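You operate a simulated robot arm through the tools that you are given. There is no shell and no other tool.

Carry out the task below with a simulated robot arm. There is one attempt and no reset: what you move stays moved.

## Task
Swap the coupling's brass plug for the 120C plug from the block.
Fine: turn the pointer to 90 and lock the stand before you unscrew the old plug; lay it on the long bench.

The check looks at the end state, three seconds after you hand in, the way a careful person would. Anything else that was tipped, shoved, dropped, spilled or broken makes it a failure.

## Robot
A 7-joint arm with a two-finger parallel gripper, fixed in place. Base frame: the origin is on the floor under the middle of its stand, x ahead of it, y to its left, z up; the work surface is at about z = 860. Lengths are in mm, angles in degrees, forces in N, time in s.
It reaches about 1247 mm from its shoulder. Its first joint turns from -132.0 to 132.0 degrees. Payload 3.91 kg.
The tool frame sits at the grasp point between the pads (the TCP): z along the fingers, y along the line on which they close. The tips reach 30 mm beyond it. Largest opening 110 mm; finger width 20, thickness 10; the body of the gripper, 48 by 112 mm, starts 55 mm behind the TCP.
Orientation is that of the tool frame in the base frame, as a unit quaternion [w, x, y, z]. With the fingers straight down and closing along the base's y, the tool's x points along the base's -x, its y along +y and its z along -z.

## Interface
- The arm moves only by the tool step_arm. Its arguments are lists of equal length, an entry for each row: "delta_pos": the shift along the base's x, y, z in units of 250 mm (1.0 is 250 mm), a list of three; "rotation": the turn, a rotation vector about the base's x, y, z in units of 180 degrees (1.0 is 180 degrees), a list of three; "grip": the opening in per cent of the stroke, from 0 (shut) to 100 (fully open). In form: {"delta_pos": [[tx, ty, tz], ...], "rotation": [[rx, ry, rz], ...], "grip": [grip, ...]}. A call has 1 to 20 rows; each row is the pose to reach, as a shift and turn from the pose commanded when the call began. A call with a number of a shift or a turn outside -1 to 1 is refused whole. A row lasts 0.2 s, in which the tool goes at most 50 mm and 8.6 degrees; a call with a longer step from one row to the next is refused whole, and so is a gripper value outside its range. A pose out of reach is approached as far as the arm can. The call stops where the force on the tool passes 90 N (or 10 N more than at its start, if that is more) or the arm is blocked; 0.2 s more then pass. The fingers move at their own pace (about 108 mm/s each) and stop on an object; they squeeze with about 26 N. The grip force told is the motor's: it shows also when the fingers shut on nothing. Time passes only in rows, and 0.2 s behind the last, so rows that repeat a pose let the fingers close. The reply holds the time, the measured pose of the TCP, the force on the tool along the base axes, the opening and the grip force, in the units named above and with some noise, with the torque about the TCP (base axes, N m) and any sound that the robot's microphone picked up.
- Cameras (640 x 400 px; columns grow to the right, rows downward): "scene" is fixed at [399.3, -648.1, 1441.9]; the picture's right is [0.99, -0.13, 0.00], its down [-0.05, -0.37, -0.93] and it looks along [0.12, 0.92, -0.38] (base axes); focal length 317 px, centre (320, 200). "wrist" rides on the gripper at [72, 17, -103] in the tool frame; the picture's right is [-0.23, 0.97, 0.00], its down [-0.76, -0.18, -0.62] and it looks along [-0.61, -0.14, 0.78] (tool axes); focal length 222 px, centre (320, 200). There is no depth. A picture from a camera that has moved, and an enlarged one, comes with that camera's place and axes in the base frame and with its lens.
- capture(camera): a new picture of that camera. No time passes.
- inspect(camera, box): a new picture of the part [left, top, right, bottom] of that camera's present view, enlarged. No time passes.
- job_done(): hands the job in; it is judged then, once.

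Nothing tells you positions but the pictures and the camera data. Unless the task says otherwise, let go and move clear before handing in.

The tools are called after ">>>" as a command line: name --argument value ..., lists and objects as JSON in quotes. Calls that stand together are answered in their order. step_arm: Moves the arm, as the interface text tells. Its arguments: {"type":"object","properties":{"delta_pos":{"type":"array"},"rotation":{"type":"array"},"grip":{"type":"array"}},"required":["delta_pos","rotation","grip"]} The other tools are called the same way: capture (camera) takes a picture; inspect (camera, box) takes an enlarged picture of a part of a camera's view; job_done () hands the job in.

At the start:

```text
t: 0.0
tool_pos: [504.6, 551.2, 1389.1]
tool_rot: [0.001, 0.0, 1.0, 0.0]
wrist_force: [-0.6, -0.7, -0.4]
torque: [0.03, -0.01, -0.01]
opening: 110.2
grip_force: 0.1
```

scene: 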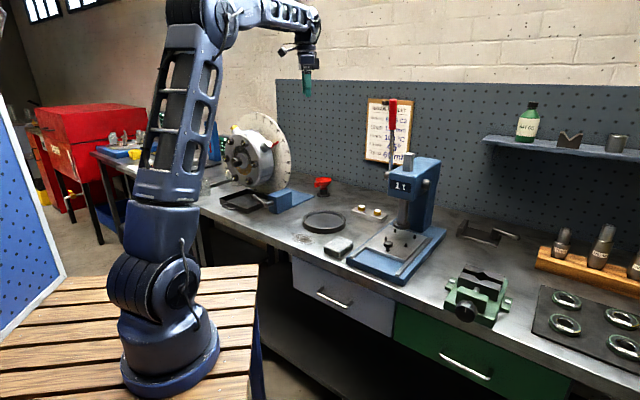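
wrist: 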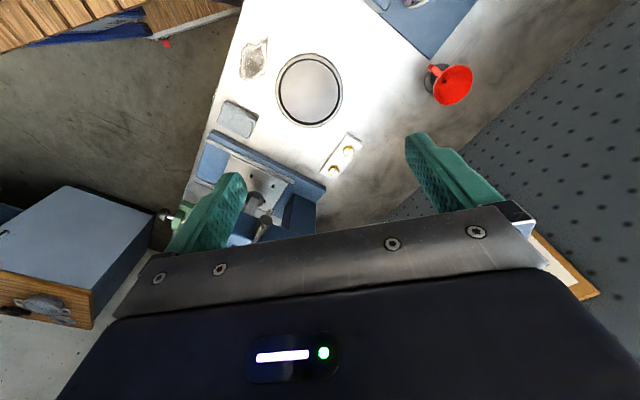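

I see a long bench with a dial-plate stand (left), a press, a small block with brass parts, a vise and a card on the wall. I'll take closer looks before moving anything.

>>> inspect --camera "scene" --box '[200, 100, 320, 220]'

>>> inspect --camera "scene" --box '[355, 90, 425, 170]'

>>> inspect --camera "scene" --box '[290, 170, 450, 290]'

>>> inspect --camera "scene" --box '[90, 100, 220, 200]'

>>> inspect --camera "scene" --box '[430, 100, 640, 380]'

```text
3.33 times, centred on (260, 160) of scene
camera zoom: at [399.3, -648.1, 1441.9], right [0.99, -0.13, 0.0], down [-0.05, -0.37, -0.93], along [0.12, 0.92, -0.38], focal length 1058 px, centre (520, 333)
```

zoom: 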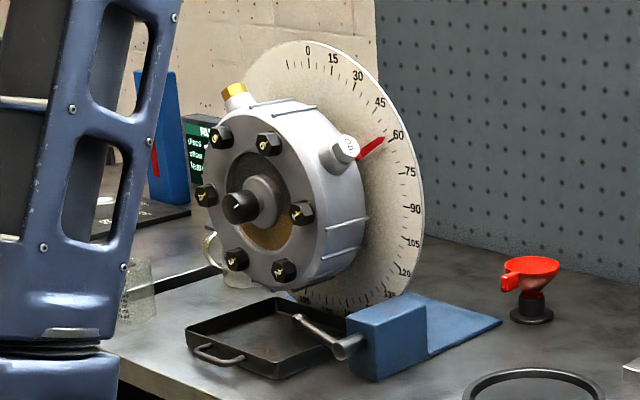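

```text
5.00 times, centred on (390, 130) of scene
camera zoom: at [399.3, -648.1, 1441.9], right [0.99, -0.13, 0.0], down [-0.05, -0.37, -0.93], along [0.12, 0.92, -0.38], focal length 1587 px, centre (-30, 550)
```

zoom: 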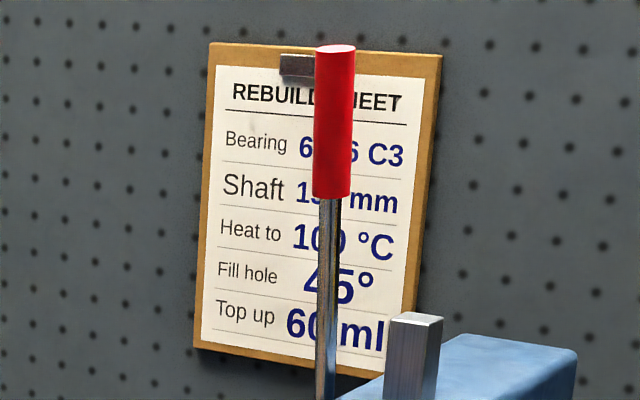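

```text
3.33 times, centred on (370, 230) of scene
camera zoom: at [399.3, -648.1, 1441.9], right [0.99, -0.13, 0.0], down [-0.05, -0.37, -0.93], along [0.12, 0.92, -0.38], focal length 1058 px, centre (153, 100)
```

zoom: 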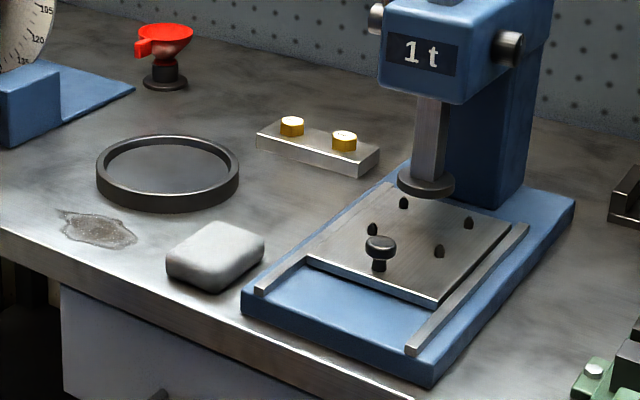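

```text
4.00 times, centred on (155, 150) of scene
camera zoom: at [399.3, -648.1, 1441.9], right [0.99, -0.13, 0.0], down [-0.05, -0.37, -0.93], along [0.12, 0.92, -0.38], focal length 1269 px, centre (980, 400)
```

zoom: 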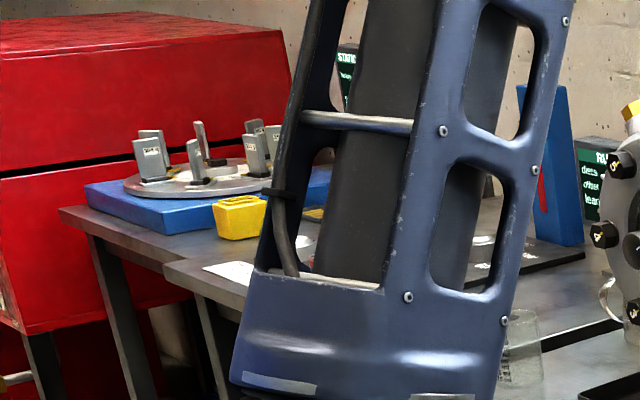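

```text
1.43 times, centred on (535, 240) of scene
camera zoom: at [399.3, -648.1, 1441.9], right [0.99, -0.13, 0.0], down [-0.05, -0.37, -0.93], along [0.12, 0.92, -0.38], focal length 453 px, centre (13, 143)
```

zoom: 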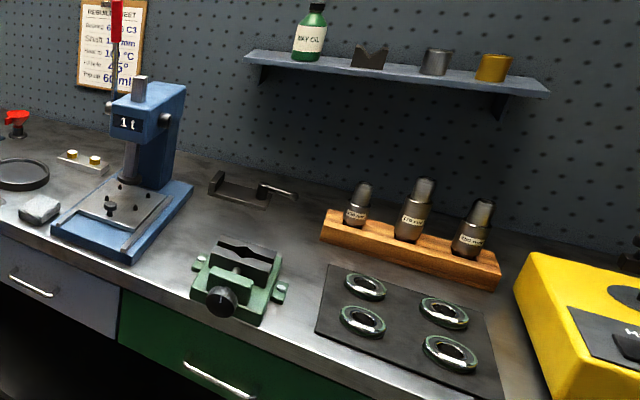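

The coupling stands on the dial stand at the left with a lock lever; the block holding two hex plugs sits mid-bench. I'll zoom in further on the plugs, dial and signs.

>>> inspect --camera "wrist" --box '[310, 120, 380, 190]'

>>> inspect --camera "scene" --box '[345, 195, 395, 230]'

>>> inspect --camera "scene" --box '[220, 120, 280, 160]'

>>> inspect --camera "scene" --box '[235, 180, 325, 220]'

>>> inspect --camera "scene" --box '[190, 110, 230, 200]'

```text
5.71 times, centred on (345, 155) of wrist
camera zoom: at [433.8, 568.4, 1491.2], right [0.23, 0.97, 0.0], down [0.76, -0.18, 0.62], along [0.61, -0.14, -0.78], focal length 1269 px, centre (177, 457)
```

zoom: 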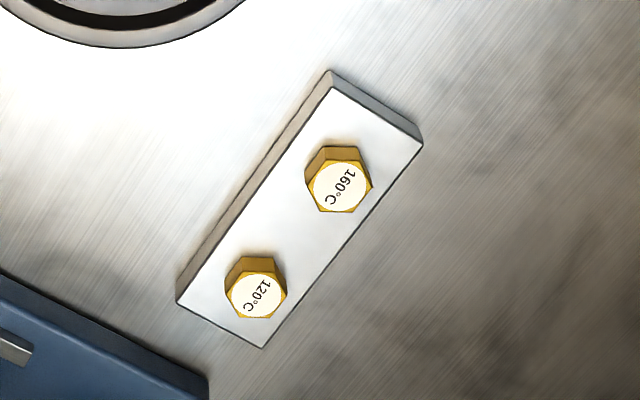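

```text
11.43 times, centred on (370, 212) of scene
camera zoom: at [399.3, -648.1, 1441.9], right [0.99, -0.13, 0.0], down [-0.05, -0.37, -0.93], along [0.12, 0.92, -0.38], focal length 3627 px, centre (-251, 57)
```

zoom: 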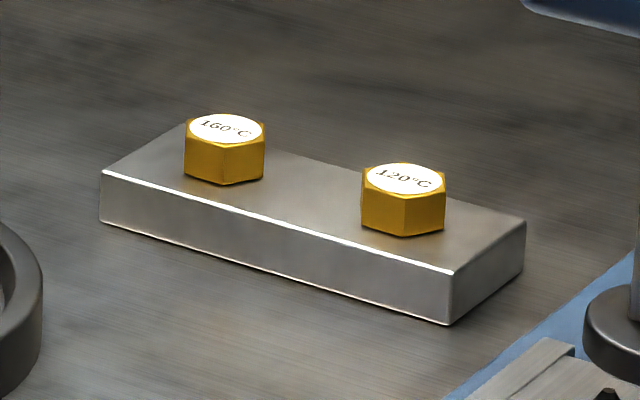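

```text
10.00 times, centred on (250, 140) of scene
camera zoom: at [399.3, -648.1, 1441.9], right [0.99, -0.13, 0.0], down [-0.05, -0.37, -0.93], along [0.12, 0.92, -0.38], focal length 3173 px, centre (1020, 800)
```

zoom: 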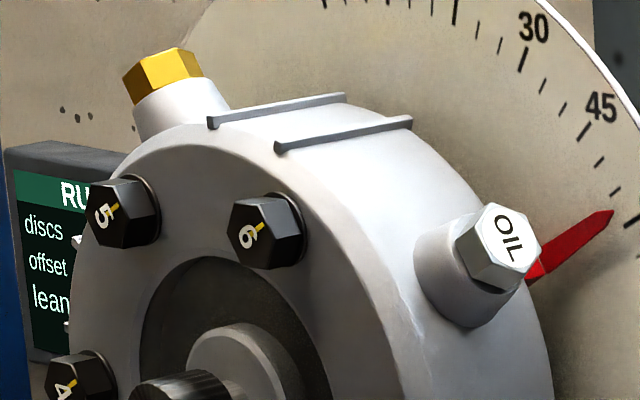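

```text
7.11 times, centred on (280, 200) of scene
camera zoom: at [399.3, -648.1, 1441.9], right [0.99, -0.13, 0.0], down [-0.05, -0.37, -0.93], along [0.12, 0.92, -0.38], focal length 2256 px, centre (604, 200)
```

zoom: 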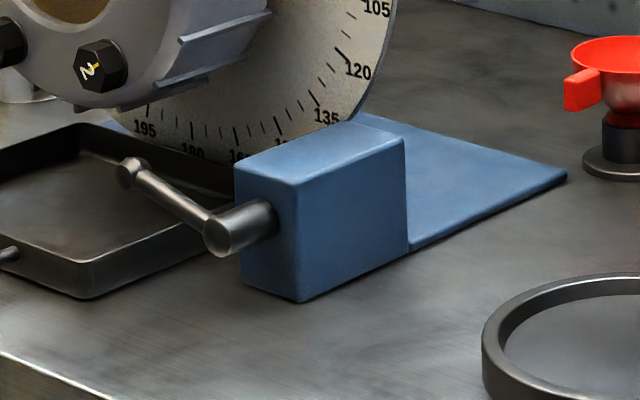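

```text
4.44 times, centred on (210, 155) of scene
camera zoom: at [399.3, -648.1, 1441.9], right [0.99, -0.13, 0.0], down [-0.05, -0.37, -0.93], along [0.12, 0.92, -0.38], focal length 1410 px, centre (809, 400)
```

zoom: 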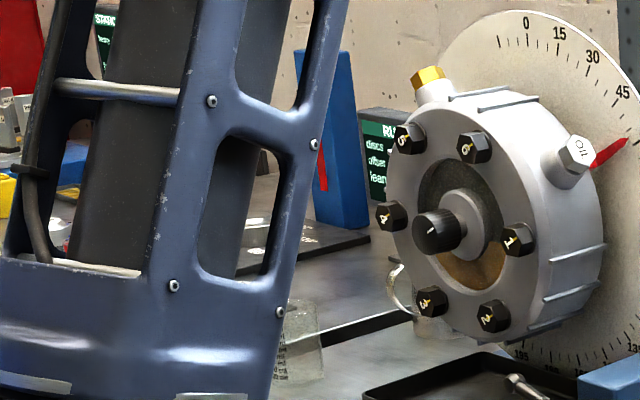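

The block's two plugs are labelled: 120 °C is the one nearer the press, 160 °C the other. The pointer (with the OIL plug) sits near 60 and the brass plug at about -30, so it'll be on top at 90. I move the wrist camera round to look at the coupling's face and the lock.

>>> step_arm --delta_pos '[[-0.15, 0, 0], [-0.3, 0, 0], [-0.45, 0, 0], [-0.6, 0, 0], [-0.75, 0, 0], [-0.9, 0, 0], [-1.0, 0, 0]]' --rotation '[[0, 0, 0.046], [0, 0, 0.092], [0, 0, 0.138], [0, 0, 0.184], [0, 0, 0.23], [0, 0, 0.276], [0, 0, 0.32]]' --grip '[100, 100, 100, 100, 100, 100, 100]'

>>> capture --camera "wrist"

>>> capture --camera "scene"

```text
t: 1.6
tool_pos: [252.1, 552.6, 1386.9]
tool_rot: [0.0, -0.482, 0.876, 0.0]
wrist_force: [0.9, -0.1, 0.3]
torque: [0.02, 0.01, -0.02]
opening: 110.0
grip_force: 0.1
```

```text
taken
camera wrist: at [200.8, 500.4, 1490.2], right [-0.7, 0.71, 0.0], down [0.56, 0.55, 0.62], along [0.44, 0.44, -0.78], focal length 222 px, centre (320, 200)
```

wrist: 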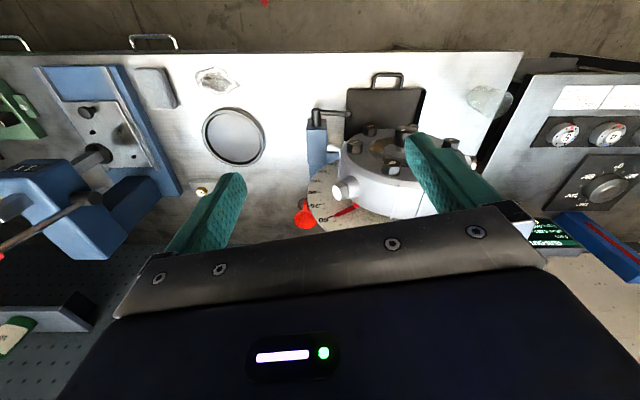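

```text
taken
```

scene: 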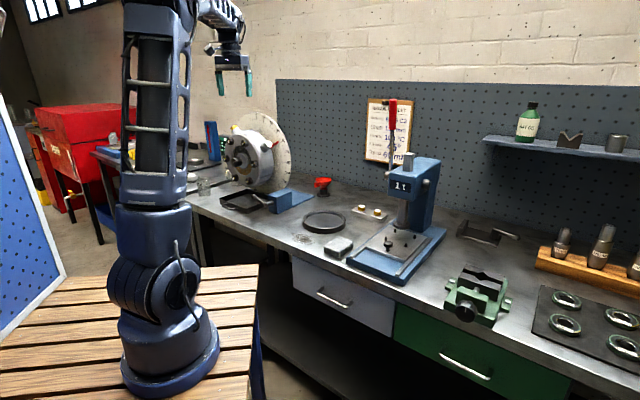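

Good view from above: the wrist image is flipped (image down is up). I'll pull back, lower and tilt the camera to look straight at the coupling's face and the lock lever.

>>> step_arm --delta_pos '[[-0.091, -0.032, -0.099], [-0.183, -0.064, -0.199], [-0.274, -0.096, -0.298], [-0.365, -0.128, -0.397], [-0.457, -0.16, -0.497], [-0.548, -0.192, -0.596]]' --rotation '[[0.0227, -0.023, 0], [0.0453, -0.046, 0], [0.068, -0.069, 0], [0.0907, -0.092, 0], [0.1133, -0.115, 0], [0.136, -0.138, 0]]' --grip '[100, 100, 100, 100, 100, 100]'

>>> capture --camera "wrist"

>>> capture --camera "scene"

```text
t: 3.0
tool_pos: [116.4, 503.4, 1240.4]
tool_rot: [0.289, -0.46, 0.836, 0.082]
wrist_force: [1.3, -0.1, 0.1]
torque: [0.01, 0.03, 0.01]
opening: 109.9
grip_force: 0.0
```

```text
taken
camera wrist: at [32.2, 419.2, 1281.4], right [-0.7, 0.71, 0.0], down [0.2, 0.2, 0.96], along [0.68, 0.67, -0.28], focal length 222 px, centre (320, 200)
```

wrist: 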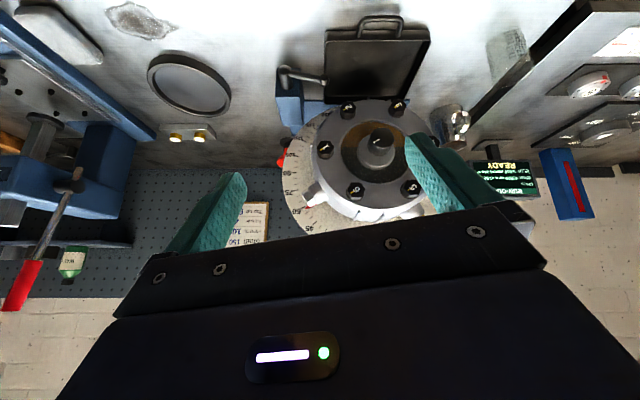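

```text
taken
```

scene: 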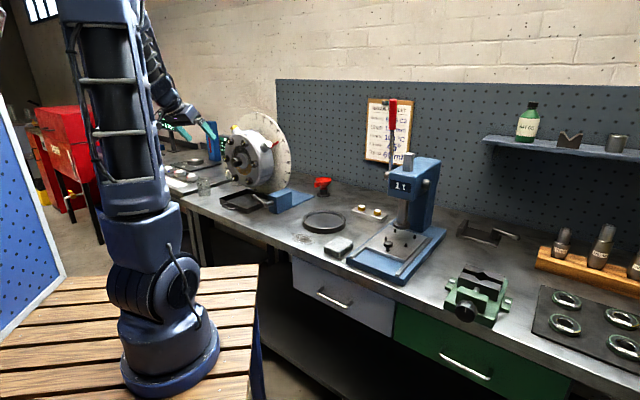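

>>> inspect --camera "wrist" --box '[270, 60, 450, 235]'

>>> inspect --camera "wrist" --box '[430, 120, 610, 230]'

>>> inspect --camera "wrist" --box '[265, 55, 335, 145]'

```text
2.29 times, centred on (360, 148) of wrist
camera zoom: at [32.2, 419.2, 1281.4], right [-0.7, 0.71, 0.0], down [0.2, 0.2, 0.96], along [0.68, 0.67, -0.28], focal length 508 px, centre (229, 320)
```

zoom: 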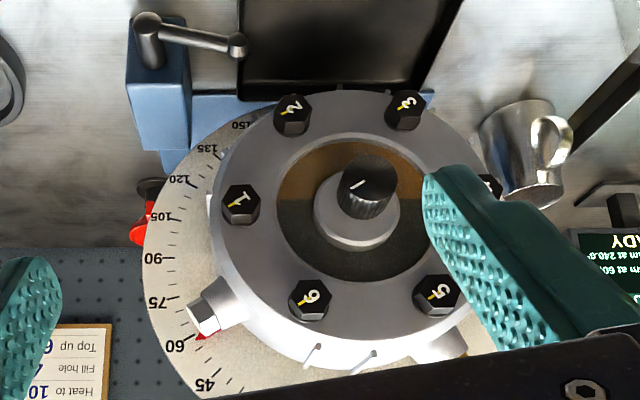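

```text
3.56 times, centred on (520, 175) of wrist
camera zoom: at [32.2, 419.2, 1281.4], right [-0.7, 0.71, 0.0], down [0.2, 0.2, 0.96], along [0.68, 0.67, -0.28], focal length 790 px, centre (-391, 289)
```

zoom: 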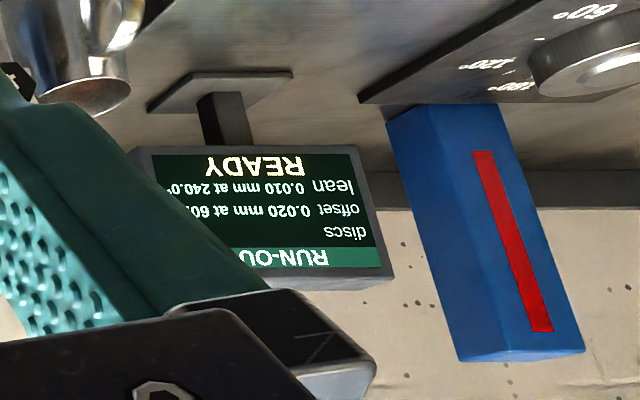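

```text
4.44 times, centred on (300, 100) of wrist
camera zoom: at [32.2, 419.2, 1281.4], right [-0.7, 0.71, 0.0], down [0.2, 0.2, 0.96], along [0.68, 0.67, -0.28], focal length 987 px, centre (409, 644)
```

zoom: 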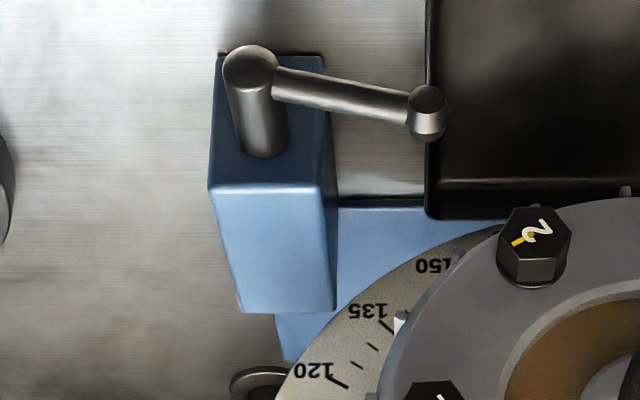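

The knob, six bolts, OIL boss, pointer and lever are all in view; I estimate the coupling axis at about z = 1066, running along (-0.71, -0.71). I zoom in further to measure.

>>> inspect --camera "wrist" --box '[280, 130, 350, 235]'

>>> inspect --camera "wrist" --box '[330, 90, 430, 170]'

>>> inspect --camera "scene" --box '[225, 105, 305, 205]'

```text
3.81 times, centred on (315, 182) of wrist
camera zoom: at [32.2, 419.2, 1281.4], right [-0.7, 0.71, 0.0], down [0.2, 0.2, 0.96], along [0.68, 0.67, -0.28], focal length 846 px, centre (339, 267)
```

zoom: 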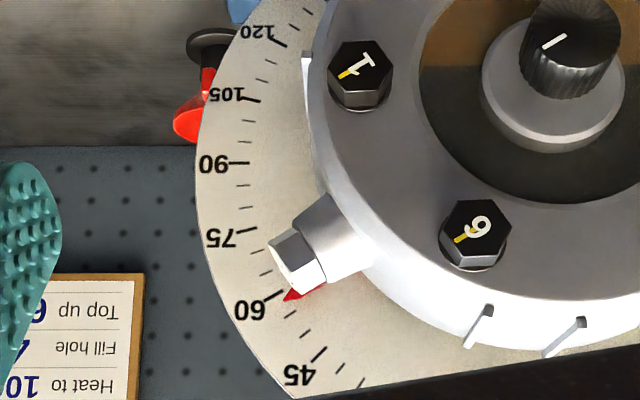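

```text
5.00 times, centred on (380, 130) of wrist
camera zoom: at [32.2, 419.2, 1281.4], right [-0.7, 0.71, 0.0], down [0.2, 0.2, 0.96], along [0.68, 0.67, -0.28], focal length 1111 px, centre (20, 550)
```

zoom: 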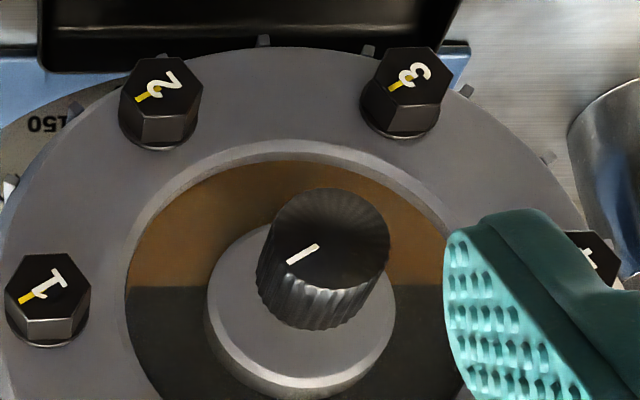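

```text
4.00 times, centred on (265, 155) of scene
camera zoom: at [399.3, -648.1, 1441.9], right [0.99, -0.13, 0.0], down [-0.05, -0.37, -0.93], along [0.12, 0.92, -0.38], focal length 1269 px, centre (540, 380)
```

zoom: 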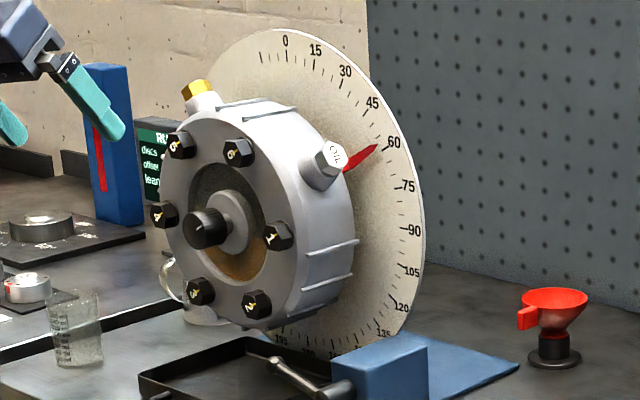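

The bolts and dial ticks triangulate to an axis turned about 40° from x, at height ~1066. I'll put the camera on that axis to check it and read the pointer without parallax.

>>> step_arm --delta_pos '[[-0.055, 0.065, -0.121], [-0.109, 0.129, -0.241], [-0.164, 0.194, -0.362], [-0.219, 0.259, -0.483], [-0.273, 0.323, -0.603], [-0.328, 0.388, -0.724]]' --rotation '[[0.0106, -0.0107, -0.0047], [0.0211, -0.0214, -0.0093], [0.0317, -0.0321, -0.014], [0.0423, -0.0429, -0.0187], [0.0528, -0.0536, -0.0233], [0.0634, -0.0643, -0.028]]' --grip '[100, 100, 100, 100, 100, 100]'

>>> capture --camera "wrist"

>>> inspect --camera "wrist" --box '[220, 80, 420, 280]'

>>> inspect --camera "wrist" --box '[240, 60, 340, 150]'

```text
t: 4.4
tool_pos: [36.1, 601.3, 1058.1]
tool_rot: [0.419, -0.397, 0.81, 0.105]
wrist_force: [0.1, 0.3, 1.2]
torque: [-0.03, -0.01, -0.01]
opening: 110.1
grip_force: 0.0
```

```text
taken
camera wrist: at [-60.3, 519.5, 1064.2], right [-0.64, 0.77, 0.01], down [0.01, -0.01, 1.0], along [0.77, 0.64, 0.0], focal length 222 px, centre (320, 200)
```

wrist: 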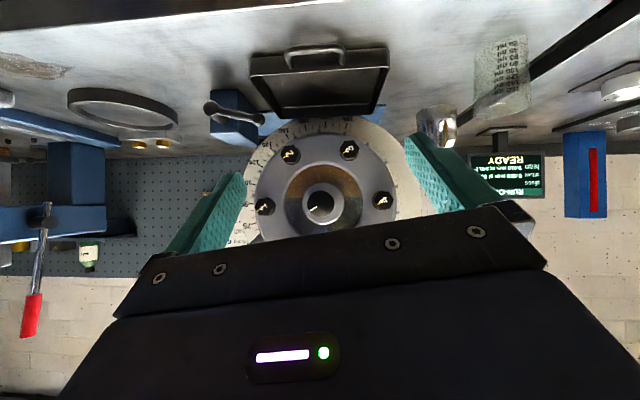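

```text
2.00 times, centred on (320, 180) of wrist
camera zoom: at [-60.3, 519.5, 1064.2], right [-0.64, 0.77, 0.01], down [0.01, -0.01, 1.0], along [0.77, 0.64, 0.0], focal length 444 px, centre (320, 240)
```

zoom: 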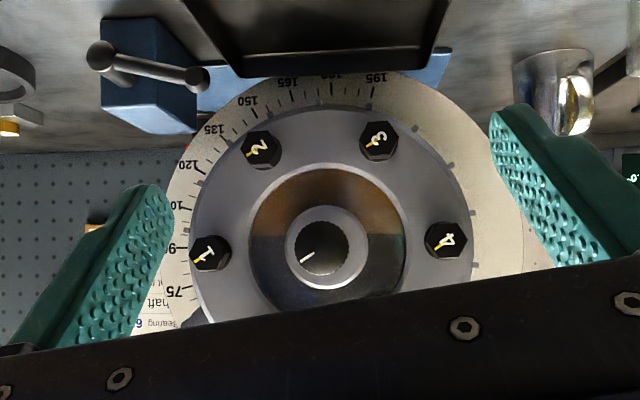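

```text
4.44 times, centred on (290, 105) of wrist
camera zoom: at [-60.3, 519.5, 1064.2], right [-0.64, 0.77, 0.01], down [0.01, -0.01, 1.0], along [0.77, 0.64, 0.0], focal length 987 px, centre (453, 622)
```

zoom: 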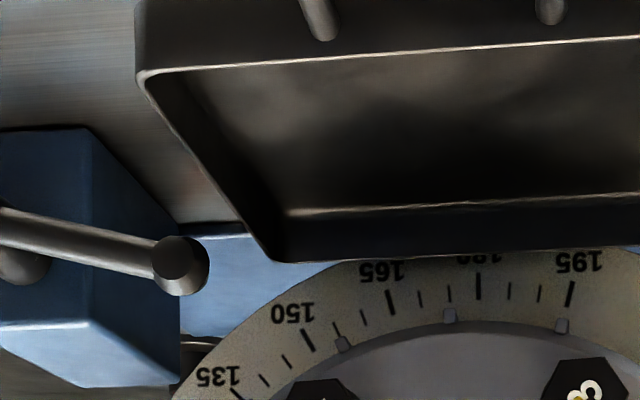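

On-axis view confirms the axis (about 44° yaw, z ≈ 1069), with the lock lever pointing left and slightly up. Next I turn the tool horizontal, ready to take the OIL boss between the fingers at the 60 position, staying in front of the housing for now.

>>> step_arm --delta_pos '[[0.0876, 0.008, 0.0352], [0.1752, 0.016, 0.0704], [0.2628, 0.024, 0.1056], [0.3504, 0.032, 0.1408], [0.438, 0.04, 0.176], [0.5256, 0.048, 0.2112], [0.6132, 0.056, 0.2464], [0.7008, 0.064, 0.2816], [0.7884, 0.072, 0.3168], [0.876, 0.08, 0.352]]' --rotation '[[0.0402, 0.0111, -0.0114], [0.0804, 0.0221, -0.0227], [0.1207, 0.0332, -0.0341], [0.1609, 0.0443, -0.0454], [0.2011, 0.0554, -0.0568], [0.2413, 0.0664, -0.0681], [0.2815, 0.0775, -0.0795], [0.3218, 0.0886, -0.0908], [0.362, 0.0996, -0.1022], [0.4022, 0.1107, -0.1135]]' --grip '[100, 100, 100, 100, 100, 100, 100, 100, 100, 100]'

>>> capture --camera "wrist"

>>> capture --camera "scene"

```text
t: 6.6
tool_pos: [255.5, 619.9, 1148.5]
tool_rot: [0.444, 0.086, 0.701, 0.551]
wrist_force: [-1.2, -0.2, 1.8]
torque: [-0.01, 0.01, -0.01]
opening: 110.1
grip_force: 0.2
```

```text
taken
camera wrist: at [133.1, 597.9, 1123.2], right [-0.23, 0.23, 0.95], down [0.07, -0.97, 0.25], along [0.97, 0.12, 0.2], focal length 222 px, centre (320, 200)
```

wrist: 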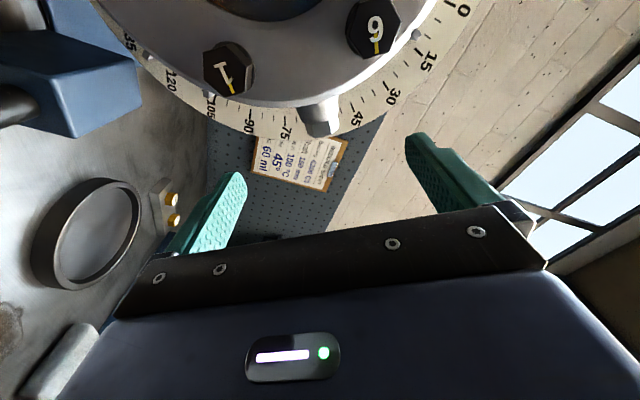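

```text
taken
```

scene: 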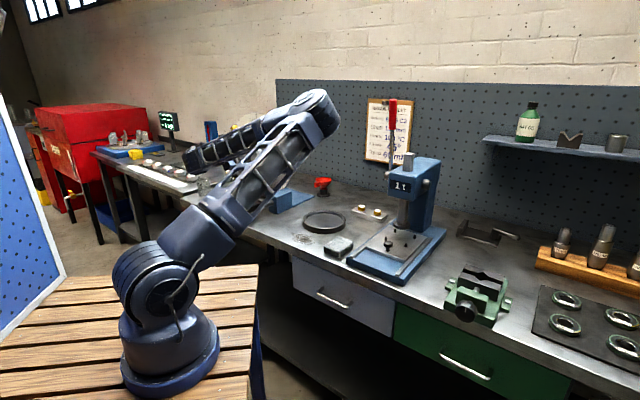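

The arm reached the pre-grasp and the OIL boss sits centred between the fingers ahead. I zoom in to check alignment.

>>> inspect --camera "wrist" --box '[200, 0, 460, 170]'

>>> inspect --camera "scene" --box '[160, 90, 320, 210]'

```text
2.35 times, centred on (330, 85) of wrist
camera zoom: at [133.1, 597.9, 1123.2], right [-0.23, 0.23, 0.95], down [0.07, -0.97, 0.25], along [0.97, 0.12, 0.2], focal length 523 px, centre (296, 471)
```

zoom: 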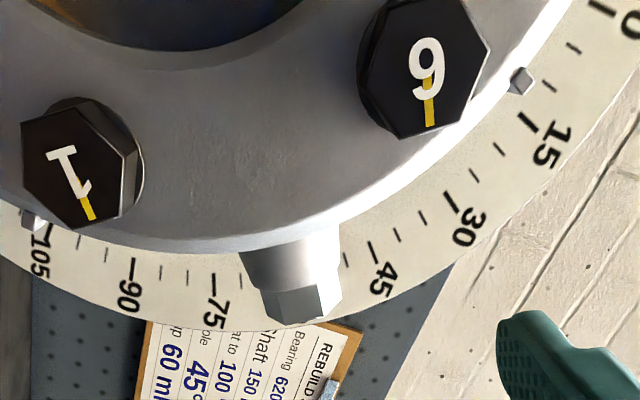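

```text
3.33 times, centred on (240, 150) of scene
camera zoom: at [399.3, -648.1, 1441.9], right [0.99, -0.13, 0.0], down [-0.05, -0.37, -0.93], along [0.12, 0.92, -0.38], focal length 1058 px, centre (587, 367)
```

zoom: 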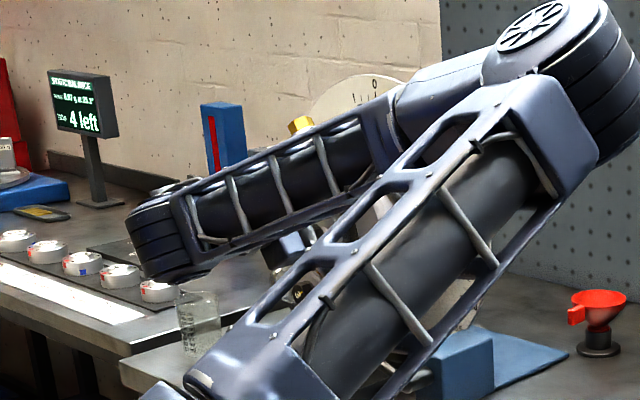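

The boss lies right on the finger centreline, about 130 mm ahead. I slide in along the axis with the fingers open, slightly inward so they take the boss and not the hex.

>>> step_arm --delta_pos '[[0.0634, 0.0668, -0.003], [0.1268, 0.1336, -0.006], [0.1902, 0.2004, -0.008], [0.2536, 0.2672, -0.011], [0.317, 0.334, -0.013]]' --rotation '[[0, 0, 0], [0, 0, 0], [0, 0, 0], [0, 0, 0], [0, 0, 0]]' --grip '[100, 100, 100, 100, 100]'

>>> capture --camera "wrist"

>>> capture --camera "scene"

```text
t: 7.8
tool_pos: [334.6, 704.1, 1143.8]
tool_rot: [0.445, 0.085, 0.702, 0.549]
wrist_force: [-0.5, -0.4, 0.0]
torque: [0.01, 0.02, 0.0]
opening: 110.0
grip_force: 0.1
```

```text
taken
camera wrist: at [212.7, 683.0, 1118.3], right [-0.23, 0.23, 0.95], down [0.07, -0.96, 0.25], along [0.97, 0.12, 0.2], focal length 222 px, centre (320, 200)
```

wrist: 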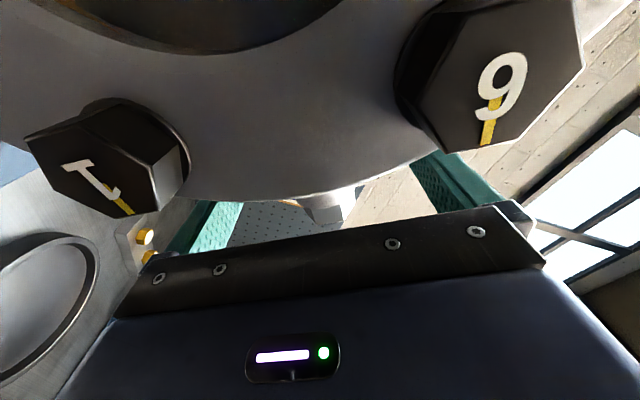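

```text
taken
```

scene: 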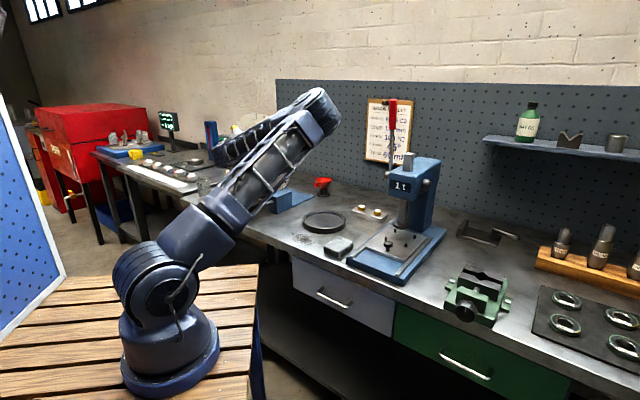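

The fingers straddle the boss with no contact. I close them on it.

>>> step_arm --delta_pos '[[0, 0, 0], [0, 0, 0], [0, 0, 0], [0, 0, 0]]' --rotation '[[0, 0, 0], [0, 0, 0], [0, 0, 0], [0, 0, 0]]' --grip '[60, 20, 20, 20]'

>>> inspect --camera "wrist" --box '[200, 120, 480, 280]'

```text
t: 8.8
tool_pos: [334.3, 704.0, 1144.7]
tool_rot: [0.445, 0.086, 0.702, 0.55]
wrist_force: [0.4, 3.1, 2.1]
torque: [0.32, 0.22, -0.01]
opening: 38.9
grip_force: 45.2
```

```text
2.29 times, centred on (340, 200) of wrist
camera zoom: at [212.8, 683.0, 1118.5], right [-0.23, 0.23, 0.95], down [0.07, -0.97, 0.25], along [0.97, 0.12, 0.2], focal length 508 px, centre (274, 200)
```

zoom: 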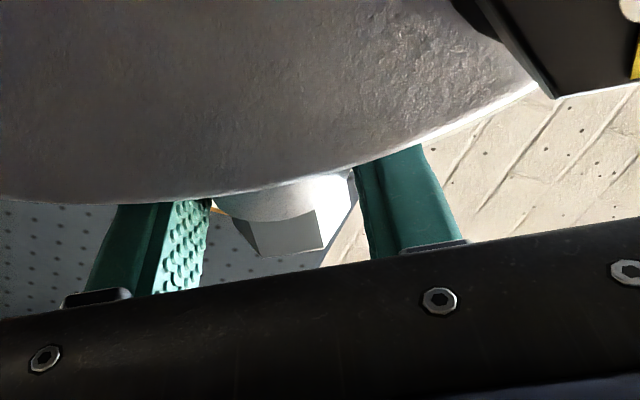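

The boss is held at 38.9 mm. I now swing it clockwise about the coupling axis, first 15°, then check.

>>> step_arm --delta_pos '[[0.0104, -0.0108, -0.0251], [0.0198, -0.0205, -0.0509], [0.0284, -0.0293, -0.0774], [0.0359, -0.0371, -0.1045], [0.0425, -0.0439, -0.1321]]' --rotation '[[0.01198, 0.01158, 0], [0.02397, 0.02317, 0], [0.03595, 0.03475, 0], [0.04793, 0.04633, 0], [0.05992, 0.05792, 0]]' --grip '[20, 20, 20, 20, 20]'

>>> capture --camera "wrist"

>>> inspect --camera "scene" --box '[180, 90, 320, 210]'

```text
t: 10.0
tool_pos: [342.9, 694.4, 1121.8]
tool_rot: [0.37, 0.175, 0.691, 0.596]
wrist_force: [7.2, 24.9, -13.5]
torque: [-0.6, -0.68, 0.17]
opening: 39.5
grip_force: 45.0
out of reach, approached as far as the arm can: row 5
```

```text
taken
camera wrist: at [218.7, 676.4, 1116.0], right [-0.04, 0.07, 1.0], down [0.09, -0.99, 0.07], along [0.99, 0.1, 0.03], focal length 222 px, centre (320, 200)
```

wrist: 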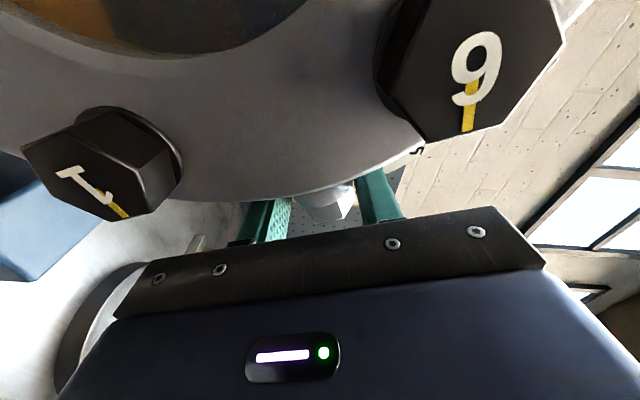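

```text
3.33 times, centred on (250, 150) of scene
camera zoom: at [399.3, -648.1, 1441.9], right [0.99, -0.13, 0.0], down [-0.05, -0.37, -0.93], along [0.12, 0.92, -0.38], focal length 1058 px, centre (553, 367)
```

zoom: 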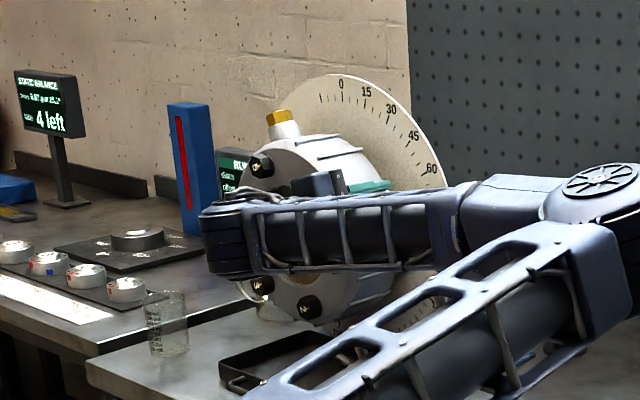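

The coupling turned with the boss (roughly 10–12°), but the wrist ran out of travel. I'll release, back straight out, and regrip at the brass plug's boss near the top, where the wrist has range.

>>> step_arm --delta_pos '[[0, 0, 0], [0, 0, 0], [-0.066, -0.064, 0.0], [-0.132, -0.128, 0], [-0.198, -0.191, 0], [-0.264, -0.255, 0], [-0.33, -0.319, 0], [-0.396, -0.383, 0]]' --rotation '[[0, 0, 0], [0, 0, 0], [-0.01, -0.01, 0], [-0.02, -0.02, 0], [-0.03, -0.03, 0], [-0.045, -0.045, 0], [-0.06, -0.06, 0], [-0.08, -0.08, 0]]' --grip '[100, 100, 100, 100, 100, 100, 100, 100]'

>>> capture --camera "wrist"

>>> capture --camera "scene"

```text
t: 11.8
tool_pos: [244.9, 597.5, 1122.2]
tool_rot: [0.472, 0.053, 0.703, 0.529]
wrist_force: [0.6, 0.9, 0.2]
torque: [-0.01, -0.02, 0.01]
opening: 110.2
grip_force: 0.0
```

```text
taken
camera wrist: at [124.5, 574.8, 1089.6], right [-0.29, 0.29, 0.91], down [0.05, -0.95, 0.32], along [0.96, 0.14, 0.26], focal length 222 px, centre (320, 200)
```

wrist: 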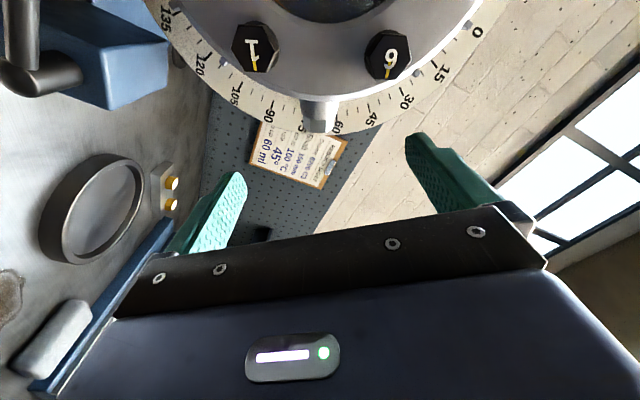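

```text
taken
```

scene: 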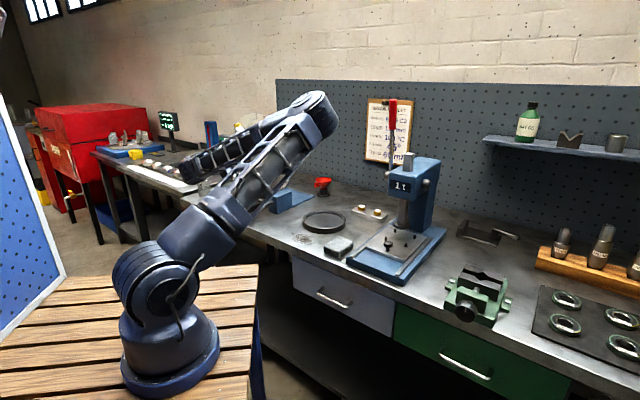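

The OIL boss has moved partway to 75. Now I swing round to a pre-grasp in front of the brass plug's boss near the top-left, tool still along the axis.

>>> step_arm --delta_pos '[[-0.0536, 0.0486, 0.0312], [-0.1072, 0.0972, 0.0624], [-0.1608, 0.1458, 0.0936], [-0.2144, 0.1944, 0.1248], [-0.268, 0.243, 0.156], [-0.3216, 0.2916, 0.1872], [-0.3752, 0.3402, 0.2184], [-0.4288, 0.3888, 0.2496], [-0.4824, 0.4374, 0.2808], [-0.536, 0.486, 0.312]]' --rotation '[[-0.029, -0.028, 0], [-0.0579, -0.056, 0], [-0.0869, -0.084, 0], [-0.1158, -0.112, 0], [-0.1448, -0.14, 0], [-0.1738, -0.1679, 0], [-0.2027, -0.1959, 0], [-0.2317, -0.2239, 0], [-0.2606, -0.2519, 0], [-0.2896, -0.2799, 0]]' --grip '[100, 100, 100, 100, 100, 100, 100, 100, 100, 100]'

>>> capture --camera "wrist"

>>> capture --camera "scene"

```text
t: 14.0
tool_pos: [109.9, 719.4, 1201.3]
tool_rot: [0.691, -0.376, 0.599, 0.149]
wrist_force: [0.6, 0.1, 0.0]
torque: [0.02, 0.04, 0.02]
opening: 110.2
grip_force: 0.0
```

```text
taken
camera wrist: at [43.4, 640.8, 1126.1], right [-0.69, 0.71, -0.12], down [-0.51, -0.37, 0.78], along [0.51, 0.6, 0.62], focal length 222 px, centre (320, 200)
```

wrist: 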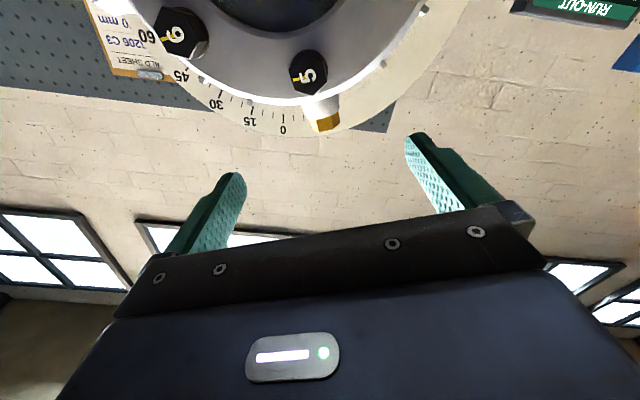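

```text
taken
```

scene: 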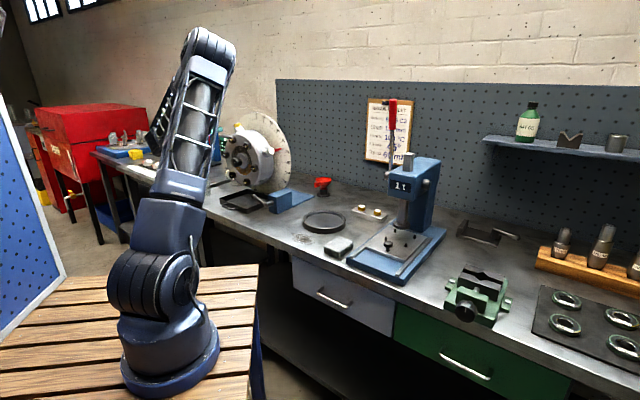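

The elbow is up again and the brass boss shows near the finger centreline. I check the pointer reading and the boss alignment.

>>> inspect --camera "scene" --box '[225, 105, 305, 205]'

>>> inspect --camera "wrist" --box '[220, 0, 440, 150]'

```text
4.00 times, centred on (265, 155) of scene
camera zoom: at [399.3, -648.1, 1441.9], right [0.99, -0.13, 0.0], down [-0.05, -0.37, -0.93], along [0.12, 0.92, -0.38], focal length 1269 px, centre (540, 380)
```

zoom: 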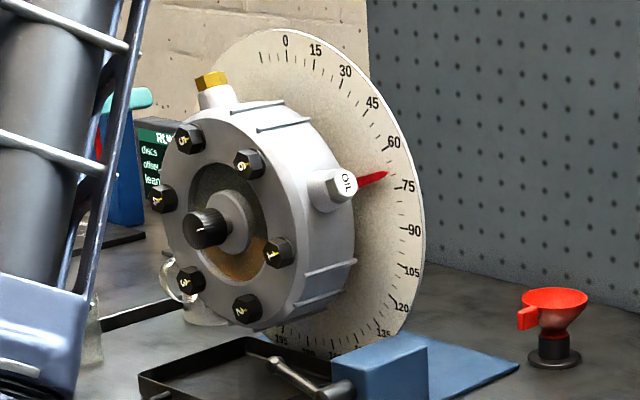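

```text
2.67 times, centred on (330, 75) of wrist
camera zoom: at [43.4, 640.8, 1126.1], right [-0.69, 0.71, -0.12], down [-0.51, -0.37, 0.78], along [0.51, 0.6, 0.62], focal length 592 px, centre (293, 533)
```

zoom: 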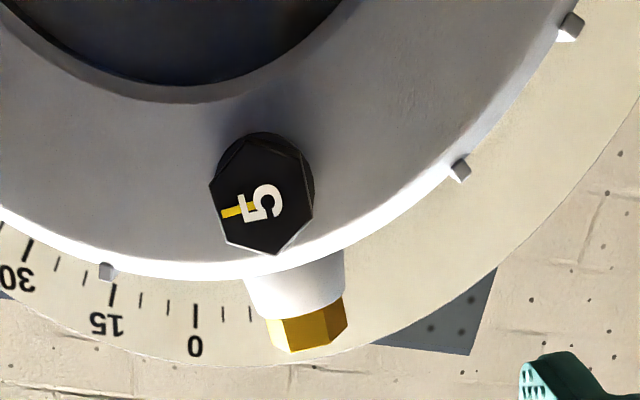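

Pointer reads about 71, brass boss well lined up. I slide in around the brass boss and close on it (below the hex).

>>> step_arm --delta_pos '[[0.0863, 0.0834, 0], [0.1726, 0.1668, 0], [0.2588, 0.2502, 0], [0.3451, 0.3336, 0], [0.3883, 0.3753, 0], [0.4314, 0.417, 0]]' --rotation '[[0, 0, 0], [0, 0, 0], [0, 0, 0], [0, 0, 0], [0, 0, 0], [0, 0, 0]]' --grip '[100, 100, 100, 100, 100, 100]'

>>> capture --camera "wrist"

>>> inspect --camera "scene" --box '[205, 95, 305, 205]'

```text
t: 15.4
tool_pos: [218.0, 823.0, 1202.1]
tool_rot: [0.691, -0.377, 0.598, 0.15]
wrist_force: [0.1, -0.1, 0.4]
torque: [0.02, 0.0, -0.01]
opening: 109.8
grip_force: 0.1
```

```text
taken
camera wrist: at [151.8, 745.6, 1126.8], right [-0.69, 0.71, -0.12], down [-0.51, -0.37, 0.78], along [0.51, 0.6, 0.62], focal length 222 px, centre (320, 200)
```

wrist: 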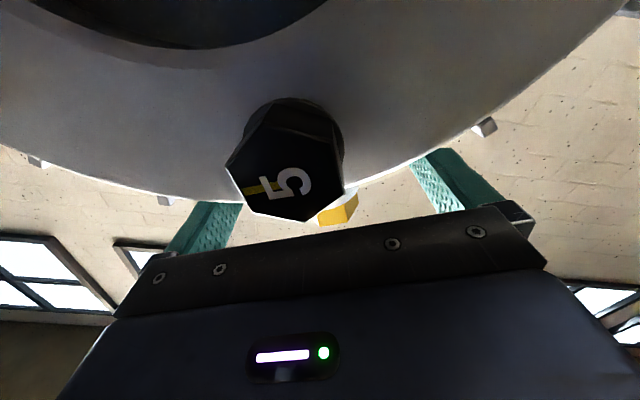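

```text
3.64 times, centred on (255, 150) of scene
camera zoom: at [399.3, -648.1, 1441.9], right [0.99, -0.13, 0.0], down [-0.05, -0.37, -0.93], along [0.12, 0.92, -0.38], focal length 1154 px, centre (556, 382)
```

zoom: 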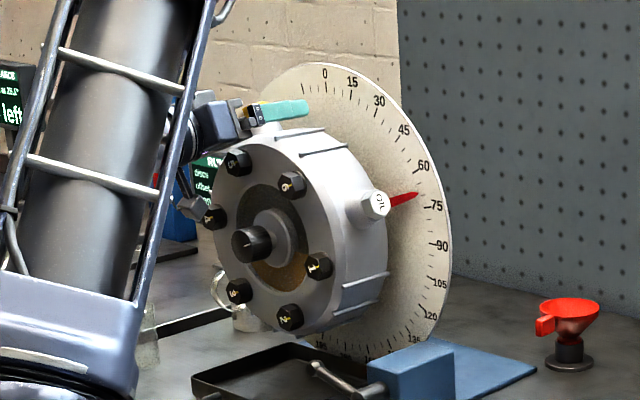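

I close on the boss and then swing it 18° clockwise about the axis.

>>> step_arm --delta_pos '[[0, 0, 0], [0, 0, 0], [0, 0, 0], [0, 0, 0]]' --rotation '[[0, 0, 0], [0, 0, 0], [0, 0, 0], [0, 0, 0]]' --grip '[60, 20, 20, 20]'

>>> step_arm --delta_pos '[[0.0195, -0.0202, 0.0093], [0.0393, -0.0407, 0.0172], [0.0595, -0.0615, 0.0235], [0.0798, -0.0825, 0.0283], [0.1002, -0.1037, 0.0316], [0.1207, -0.1249, 0.0333], [0.1207, -0.1249, 0.0333]]' --rotation '[[0.01198, 0.01158, 0], [0.02397, 0.02317, 0], [0.03595, 0.03475, 0], [0.04793, 0.04633, 0], [0.05992, 0.05792, 0], [0.0719, 0.0695, 0], [0.0719, 0.0695, 0]]' --grip '[20, 20, 20, 20, 20, 20, 20]'

>>> inspect --camera "scene" --box '[205, 95, 305, 205]'

>>> inspect --camera "scene" --box '[260, 130, 300, 190]'

```text
t: 16.4
tool_pos: [218.8, 823.2, 1201.8]
tool_rot: [0.691, -0.376, 0.599, 0.149]
wrist_force: [1.4, -1.4, 1.8]
torque: [-0.39, -0.19, -0.09]
opening: 38.4
grip_force: 45.2
```

```text
t: 18.0
tool_pos: [250.0, 792.5, 1209.5]
tool_rot: [0.66, -0.277, 0.649, 0.257]
wrist_force: [17.3, 21.8, 18.6]
torque: [0.63, 0.02, -0.02]
opening: 38.7
grip_force: 45.3
```

```text
3.64 times, centred on (255, 150) of scene
camera zoom: at [399.3, -648.1, 1441.9], right [0.99, -0.13, 0.0], down [-0.05, -0.37, -0.93], along [0.12, 0.92, -0.38], focal length 1154 px, centre (556, 382)
```

zoom: 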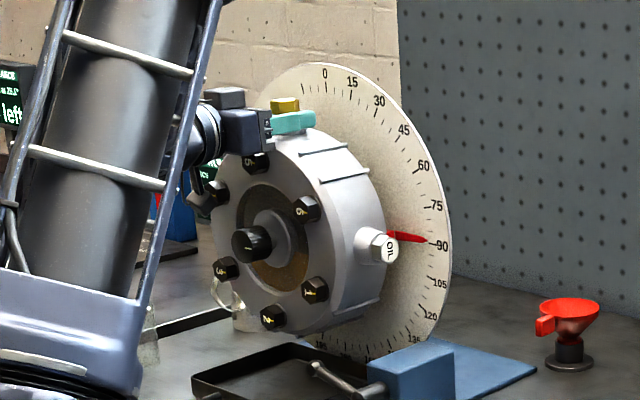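

```text
6.67 times, centred on (280, 160) of scene
camera zoom: at [399.3, -648.1, 1441.9], right [0.99, -0.13, 0.0], down [-0.05, -0.37, -0.93], along [0.12, 0.92, -0.38], focal length 2116 px, centre (587, 467)
```

zoom: 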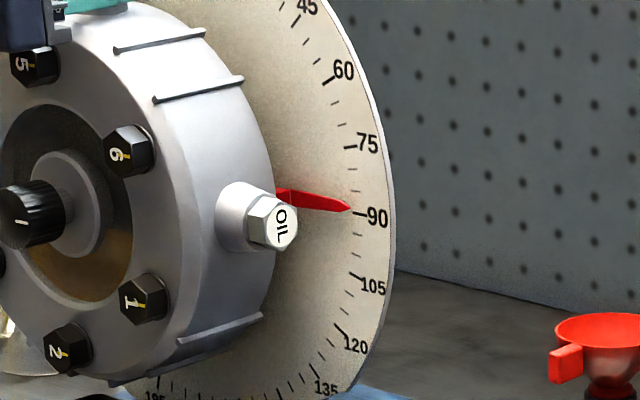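

Pointer now reads roughly 88 allowing for parallax. I add about 1.8°, then release and back out to check on-axis.

>>> step_arm --delta_pos '[[0.0062, -0.0064, 0.0002], [0.0124, -0.0128, 0.0004], [0.0124, -0.0128, 0.0004]]' --rotation '[[0.0036, 0.0035, 0], [0.0072, 0.007, 0], [0.0072, 0.007, 0]]' --grip '[20, 20, 20]'

>>> inspect --camera "scene" --box '[260, 130, 300, 190]'

>>> capture --camera "wrist"

```text
t: 18.8
tool_pos: [252.8, 788.2, 1211.2]
tool_rot: [0.656, -0.266, 0.654, 0.267]
wrist_force: [14.2, 18.3, 16.2]
torque: [0.75, 0.06, 0.03]
opening: 38.6
grip_force: 45.1
```

```text
6.67 times, centred on (280, 160) of scene
camera zoom: at [399.3, -648.1, 1441.9], right [0.99, -0.13, 0.0], down [-0.05, -0.37, -0.93], along [0.12, 0.92, -0.38], focal length 2116 px, centre (587, 467)
```

zoom: 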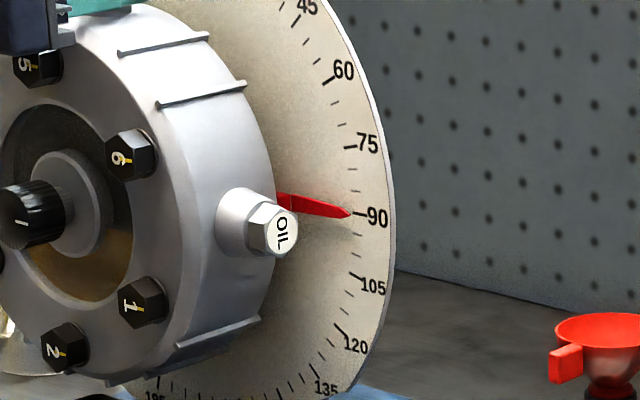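

```text
taken
camera wrist: at [167.6, 728.9, 1136.0], right [-0.68, 0.7, 0.23], down [-0.32, -0.56, 0.76], along [0.66, 0.44, 0.61], focal length 222 px, centre (320, 200)
```

wrist: 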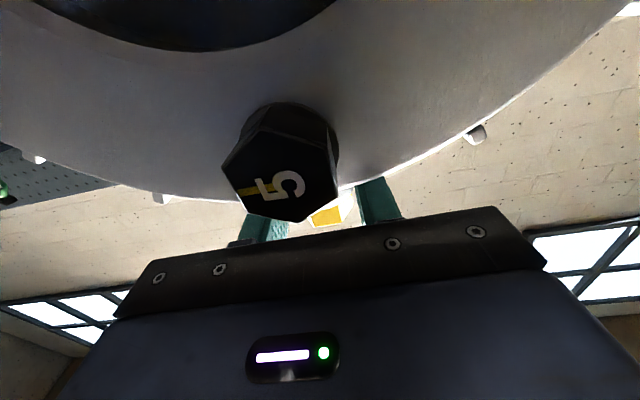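

The pointer tip now meets the 90 tick. I release, retreat along the axis and view the dial.

>>> step_arm --delta_pos '[[0, 0, 0], [0, 0, 0], [0, 0, 0], [-0.0863, -0.0834, 0], [-0.1726, -0.1668, 0], [-0.2588, -0.2502, 0], [-0.3451, -0.3336, 0], [-0.4314, -0.417, 0], [-0.5177, -0.5004, 0]]' --rotation '[[0, 0, 0], [0, 0, 0], [0, 0, 0], [0, 0, 0], [0, 0, 0], [0, 0, 0], [0, 0, 0], [0, 0, 0], [0, 0, 0]]' --grip '[60, 100, 100, 100, 100, 100, 100, 100, 100]'

>>> capture --camera "wrist"

>>> inspect --camera "scene" --box '[260, 130, 300, 190]'

```text
t: 20.8
tool_pos: [124.3, 663.6, 1210.1]
tool_rot: [0.656, -0.267, 0.654, 0.267]
wrist_force: [-0.7, 0.0, -0.8]
torque: [0.03, 0.01, -0.04]
opening: 109.7
grip_force: 0.0
```

```text
taken
camera wrist: at [39.8, 603.8, 1136.0], right [-0.68, 0.7, 0.23], down [-0.32, -0.56, 0.76], along [0.66, 0.45, 0.61], focal length 222 px, centre (320, 200)
```

wrist: 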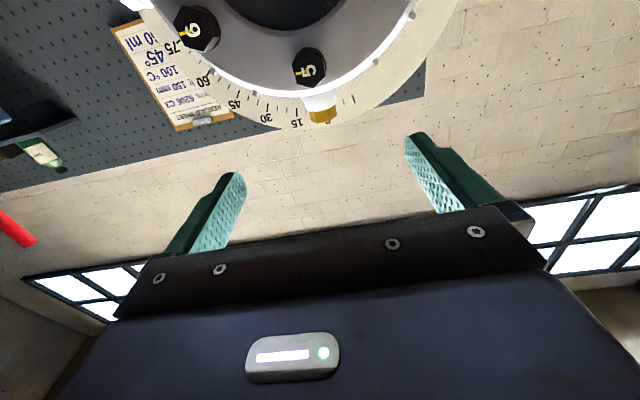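

```text
6.67 times, centred on (280, 160) of scene
camera zoom: at [399.3, -648.1, 1441.9], right [0.99, -0.13, 0.0], down [-0.05, -0.37, -0.93], along [0.12, 0.92, -0.38], focal length 2116 px, centre (587, 467)
```

zoom: 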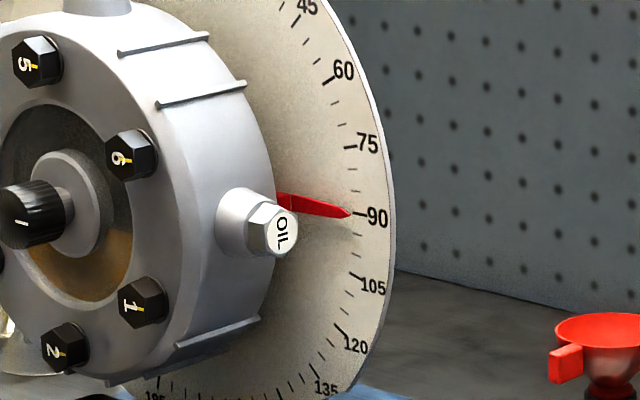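

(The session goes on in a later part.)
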